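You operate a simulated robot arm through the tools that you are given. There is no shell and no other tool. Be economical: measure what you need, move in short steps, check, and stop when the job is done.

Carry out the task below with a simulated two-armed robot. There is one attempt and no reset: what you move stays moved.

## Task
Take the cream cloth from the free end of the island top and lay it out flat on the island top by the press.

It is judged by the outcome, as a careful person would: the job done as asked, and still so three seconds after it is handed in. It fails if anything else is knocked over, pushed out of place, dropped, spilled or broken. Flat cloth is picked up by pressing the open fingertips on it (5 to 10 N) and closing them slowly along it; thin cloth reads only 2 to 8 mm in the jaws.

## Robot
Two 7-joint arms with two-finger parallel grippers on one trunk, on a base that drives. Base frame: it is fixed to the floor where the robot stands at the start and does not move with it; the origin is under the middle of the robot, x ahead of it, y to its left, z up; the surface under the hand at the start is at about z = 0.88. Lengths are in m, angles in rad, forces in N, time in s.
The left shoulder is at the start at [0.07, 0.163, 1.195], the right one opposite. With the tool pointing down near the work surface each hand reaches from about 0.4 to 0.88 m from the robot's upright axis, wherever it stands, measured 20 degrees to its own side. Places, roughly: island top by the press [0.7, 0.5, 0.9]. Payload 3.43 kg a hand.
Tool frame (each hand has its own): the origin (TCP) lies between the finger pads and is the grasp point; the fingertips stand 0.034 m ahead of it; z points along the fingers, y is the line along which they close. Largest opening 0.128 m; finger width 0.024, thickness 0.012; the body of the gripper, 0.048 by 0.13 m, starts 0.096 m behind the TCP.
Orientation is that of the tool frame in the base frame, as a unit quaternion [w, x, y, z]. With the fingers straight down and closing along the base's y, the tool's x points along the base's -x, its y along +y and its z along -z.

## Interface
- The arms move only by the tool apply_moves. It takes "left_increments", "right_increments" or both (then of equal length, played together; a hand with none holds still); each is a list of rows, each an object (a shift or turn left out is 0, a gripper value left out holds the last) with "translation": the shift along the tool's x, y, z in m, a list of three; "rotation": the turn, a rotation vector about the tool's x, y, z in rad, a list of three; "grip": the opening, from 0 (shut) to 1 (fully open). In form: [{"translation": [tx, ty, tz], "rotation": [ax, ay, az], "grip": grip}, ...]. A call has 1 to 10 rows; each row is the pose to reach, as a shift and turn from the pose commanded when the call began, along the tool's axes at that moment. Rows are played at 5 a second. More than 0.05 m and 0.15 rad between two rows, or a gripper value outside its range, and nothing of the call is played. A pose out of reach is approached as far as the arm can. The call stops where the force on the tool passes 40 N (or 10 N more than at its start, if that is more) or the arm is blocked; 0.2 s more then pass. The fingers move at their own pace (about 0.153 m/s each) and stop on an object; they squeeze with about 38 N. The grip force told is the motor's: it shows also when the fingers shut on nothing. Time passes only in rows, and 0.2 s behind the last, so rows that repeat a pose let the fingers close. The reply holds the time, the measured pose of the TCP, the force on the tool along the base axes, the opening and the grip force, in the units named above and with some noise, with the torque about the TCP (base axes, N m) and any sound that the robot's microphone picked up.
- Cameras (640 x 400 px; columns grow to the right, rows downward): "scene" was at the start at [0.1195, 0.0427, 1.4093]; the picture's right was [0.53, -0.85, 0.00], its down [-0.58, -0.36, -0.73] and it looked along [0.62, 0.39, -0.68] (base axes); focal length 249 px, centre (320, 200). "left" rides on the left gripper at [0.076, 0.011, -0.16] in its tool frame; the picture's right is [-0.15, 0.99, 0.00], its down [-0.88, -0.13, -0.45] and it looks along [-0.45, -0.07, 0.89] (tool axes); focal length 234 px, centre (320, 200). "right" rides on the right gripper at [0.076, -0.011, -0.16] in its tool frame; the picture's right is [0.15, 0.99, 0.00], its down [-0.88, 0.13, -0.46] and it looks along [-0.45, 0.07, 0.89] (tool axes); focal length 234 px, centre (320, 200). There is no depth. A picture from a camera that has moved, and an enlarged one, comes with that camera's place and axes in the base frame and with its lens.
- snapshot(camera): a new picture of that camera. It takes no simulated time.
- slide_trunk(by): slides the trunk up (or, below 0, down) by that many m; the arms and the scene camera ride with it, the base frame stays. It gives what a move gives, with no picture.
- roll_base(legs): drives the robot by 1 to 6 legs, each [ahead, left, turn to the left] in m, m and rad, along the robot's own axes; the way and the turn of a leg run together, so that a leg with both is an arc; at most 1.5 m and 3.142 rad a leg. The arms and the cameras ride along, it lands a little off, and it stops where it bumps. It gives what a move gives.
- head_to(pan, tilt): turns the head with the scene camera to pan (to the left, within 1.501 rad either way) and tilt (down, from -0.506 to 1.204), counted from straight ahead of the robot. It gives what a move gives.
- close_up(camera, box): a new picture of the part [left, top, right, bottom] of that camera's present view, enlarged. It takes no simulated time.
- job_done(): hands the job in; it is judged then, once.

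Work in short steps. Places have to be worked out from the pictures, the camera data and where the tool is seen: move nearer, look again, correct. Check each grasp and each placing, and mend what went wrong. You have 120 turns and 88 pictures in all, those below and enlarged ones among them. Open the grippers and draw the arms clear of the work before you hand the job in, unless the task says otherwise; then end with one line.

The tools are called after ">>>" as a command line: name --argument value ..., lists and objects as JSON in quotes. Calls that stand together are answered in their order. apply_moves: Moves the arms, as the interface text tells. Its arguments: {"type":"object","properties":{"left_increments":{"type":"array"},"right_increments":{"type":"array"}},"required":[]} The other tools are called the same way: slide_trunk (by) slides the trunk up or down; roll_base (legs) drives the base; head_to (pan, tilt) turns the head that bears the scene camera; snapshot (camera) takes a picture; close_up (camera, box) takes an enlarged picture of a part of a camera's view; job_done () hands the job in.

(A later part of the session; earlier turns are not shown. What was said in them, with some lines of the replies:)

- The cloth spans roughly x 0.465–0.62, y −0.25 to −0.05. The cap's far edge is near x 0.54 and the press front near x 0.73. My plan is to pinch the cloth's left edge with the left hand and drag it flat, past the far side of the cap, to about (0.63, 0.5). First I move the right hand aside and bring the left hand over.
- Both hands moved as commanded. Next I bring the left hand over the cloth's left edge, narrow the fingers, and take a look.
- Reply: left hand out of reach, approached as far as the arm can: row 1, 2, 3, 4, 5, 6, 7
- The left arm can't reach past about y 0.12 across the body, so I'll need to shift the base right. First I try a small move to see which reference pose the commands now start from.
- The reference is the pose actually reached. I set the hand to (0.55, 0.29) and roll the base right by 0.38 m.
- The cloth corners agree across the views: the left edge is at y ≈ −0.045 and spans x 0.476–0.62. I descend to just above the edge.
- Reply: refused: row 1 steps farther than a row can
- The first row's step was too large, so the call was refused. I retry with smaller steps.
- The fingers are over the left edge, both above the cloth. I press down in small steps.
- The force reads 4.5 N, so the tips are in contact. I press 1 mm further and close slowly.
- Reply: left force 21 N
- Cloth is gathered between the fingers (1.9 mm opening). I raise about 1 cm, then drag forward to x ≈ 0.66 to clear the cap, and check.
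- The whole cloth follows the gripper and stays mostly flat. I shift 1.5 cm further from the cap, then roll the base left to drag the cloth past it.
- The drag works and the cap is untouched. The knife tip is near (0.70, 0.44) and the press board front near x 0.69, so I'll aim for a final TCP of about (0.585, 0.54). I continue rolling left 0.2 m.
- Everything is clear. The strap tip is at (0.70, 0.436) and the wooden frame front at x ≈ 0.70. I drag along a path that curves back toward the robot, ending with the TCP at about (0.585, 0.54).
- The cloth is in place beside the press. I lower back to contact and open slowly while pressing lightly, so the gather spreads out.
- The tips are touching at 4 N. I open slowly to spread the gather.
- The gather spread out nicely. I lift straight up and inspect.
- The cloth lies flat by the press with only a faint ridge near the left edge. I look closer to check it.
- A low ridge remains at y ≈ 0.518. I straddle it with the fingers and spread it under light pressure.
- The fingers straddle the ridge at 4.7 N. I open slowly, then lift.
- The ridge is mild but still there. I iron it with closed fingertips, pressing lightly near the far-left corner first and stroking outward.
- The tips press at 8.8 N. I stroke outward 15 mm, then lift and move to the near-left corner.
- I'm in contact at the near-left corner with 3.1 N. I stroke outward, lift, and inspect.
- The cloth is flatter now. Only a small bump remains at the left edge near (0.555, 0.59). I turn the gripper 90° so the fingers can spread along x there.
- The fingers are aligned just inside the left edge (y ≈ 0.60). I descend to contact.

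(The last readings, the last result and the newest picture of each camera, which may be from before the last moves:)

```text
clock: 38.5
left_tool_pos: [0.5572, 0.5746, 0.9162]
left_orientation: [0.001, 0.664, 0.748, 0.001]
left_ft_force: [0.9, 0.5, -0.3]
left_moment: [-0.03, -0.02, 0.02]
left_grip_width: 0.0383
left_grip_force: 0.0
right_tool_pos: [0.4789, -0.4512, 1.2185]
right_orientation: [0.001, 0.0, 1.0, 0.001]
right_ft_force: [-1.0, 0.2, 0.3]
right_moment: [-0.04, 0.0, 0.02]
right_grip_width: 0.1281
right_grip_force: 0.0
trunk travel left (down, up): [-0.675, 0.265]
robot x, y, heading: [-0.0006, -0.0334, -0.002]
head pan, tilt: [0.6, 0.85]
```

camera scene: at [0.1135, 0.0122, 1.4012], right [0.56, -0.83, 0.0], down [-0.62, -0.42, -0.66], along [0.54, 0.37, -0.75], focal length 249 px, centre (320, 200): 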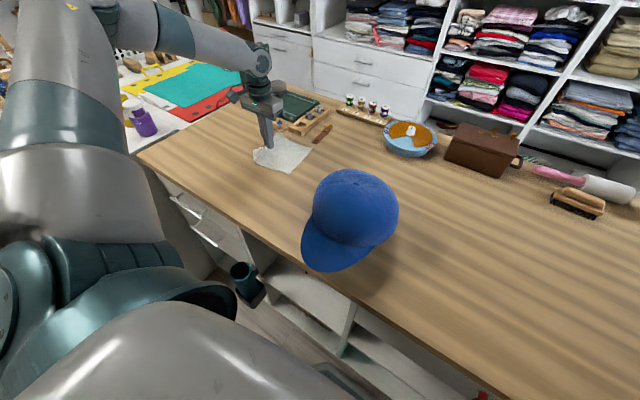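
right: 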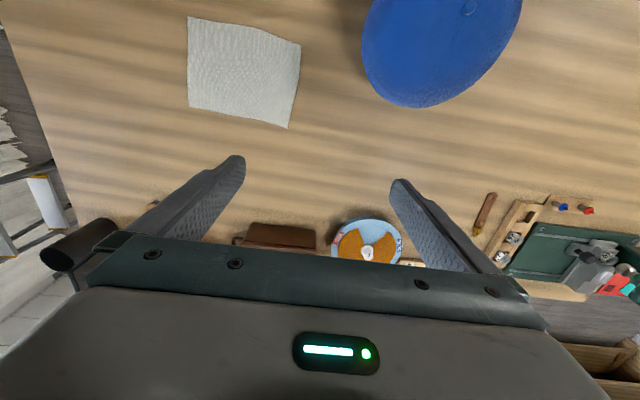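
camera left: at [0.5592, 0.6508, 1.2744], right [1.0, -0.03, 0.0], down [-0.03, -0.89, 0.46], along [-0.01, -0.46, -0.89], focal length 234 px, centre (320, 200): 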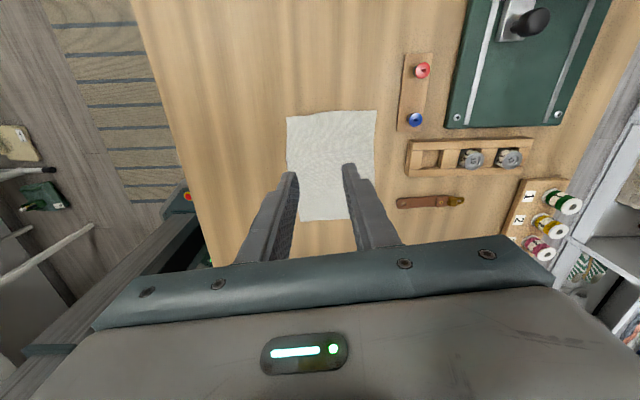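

I press about 2 mm more, spread slowly, then lift.

>>> apply_moves --left_increments '[{"translation": [0, 0, 0.0018]}, {"translation": [0, 0, 0.0022], "grip": 0.33}, {"translation": [0, 0, 0.0022], "grip": 0.37}, {"translation": [0, 0, 0.0022], "grip": 0.41}, {"translation": [0, 0, 0.0022], "grip": 0.45}, {"translation": [0, 0, -0.01]}, {"translation": [0, 0, -0.05]}, {"translation": [0, 0, -0.1]}, {"translation": [0, 0, -0.15]}, {"translation": [0, 0, -0.2]}]'

>>> close_up --camera "scene" --box '[235, 130, 320, 183]'

```text
clock: 40.7
left_tool_pos: [0.5571, 0.5726, 1.1175]
left_orientation: [0.0, 0.663, 0.748, 0.001]
left_ft_force: [0.0, -0.1, -0.8]
left_moment: [0.02, -0.02, -0.01]
left_grip_width: 0.0577
left_grip_force: 0.1
right_tool_pos: [0.4782, -0.4517, 1.2177]
right_orientation: [0.0, 0.001, 1.0, 0.001]
right_ft_force: [-0.3, 0.3, 0.6]
right_moment: [0.06, -0.02, 0.02]
right_grip_width: 0.1281
right_grip_force: 0.1
trunk travel left (down, up): [-0.675, 0.265]
robot x, y, heading: [0.0016, -0.0298, -0.002]
head pan, tilt: [0.6, 0.85]
```

```text
7.53 times, centred on (278, 156) of scene
camera zoom: at [0.1129, 0.0101, 1.4013], right [0.56, -0.83, 0.0], down [-0.62, -0.42, -0.66], along [0.55, 0.37, -0.75], focal length 1876 px, centre (640, 528)
```

zoom: 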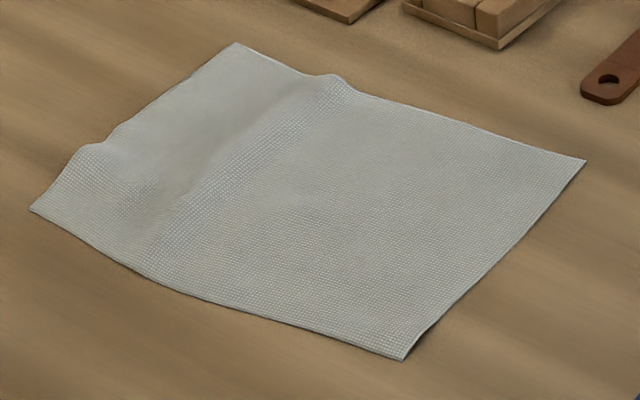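

The cloth lies flat with only millimetre-scale waviness. I raise the left arm clear, with the gripper open, and take a final look.

>>> apply_moves --left_increments '[{"translation": [0, 0, -0.04], "grip": 1}, {"translation": [0, 0, -0.08]}, {"translation": [0, -0.04, -0.1]}, {"translation": [0, -0.08, -0.1]}, {"translation": [0, -0.08, -0.1]}]'

>>> snapshot --camera "scene"

>>> snapshot --camera "left"

```text
clock: 41.9
left_tool_pos: [0.4803, 0.5628, 1.2164]
left_orientation: [0.0, 0.663, 0.748, 0.001]
left_ft_force: [0.3, 0.7, -0.7]
left_moment: [0.03, 0.04, -0.01]
left_grip_width: 0.1278
left_grip_force: 0.1
right_tool_pos: [0.4818, -0.4522, 1.2171]
right_orientation: [0.0, 0.001, 1.0, 0.0]
right_ft_force: [0.4, 0.6, -0.2]
right_moment: [0.01, 0.0, 0.01]
right_grip_width: 0.1278
right_grip_force: 0.0
trunk travel left (down, up): [-0.675, 0.265]
robot x, y, heading: [-0.0016, -0.028, -0.002]
head pan, tilt: [0.6, 0.85]
```

```text
56 pictures are left
camera scene: at [0.1155, 0.0106, 1.4011], right [0.56, -0.83, 0.0], down [-0.62, -0.42, -0.66], along [0.54, 0.37, -0.75], focal length 249 px, centre (320, 200)
```

scene: 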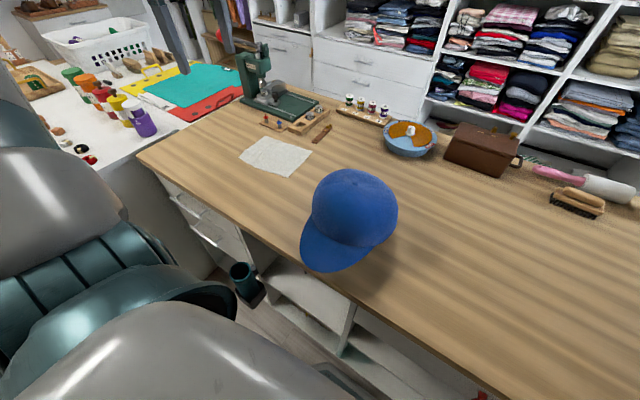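

```text
55 pictures are left
camera left: at [0.4811, 0.6402, 1.3759], right [1.0, -0.03, 0.0], down [-0.02, -0.89, 0.45], along [-0.01, -0.45, -0.89], focal length 234 px, centre (320, 200)
```

left: 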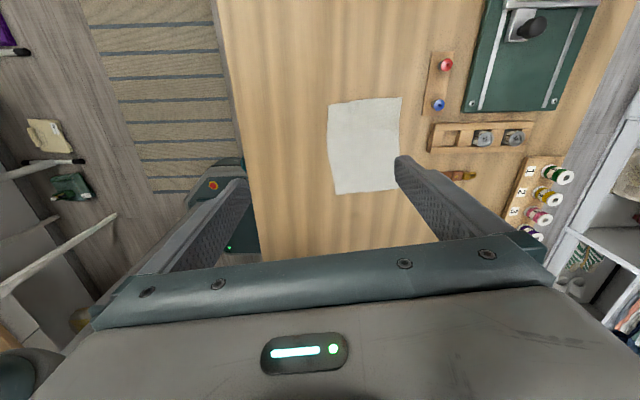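

The cloth lies flat by the press, nothing else has moved, and both grippers are open and clear. I hand the job in.

>>> job_done

```text
The job is handed in.
```

The cream cloth is laid out on the island top by the press, flat apart from a faint ridge a few millimetres high near its left edge; nothing else was moved, and both arms are open and clear.
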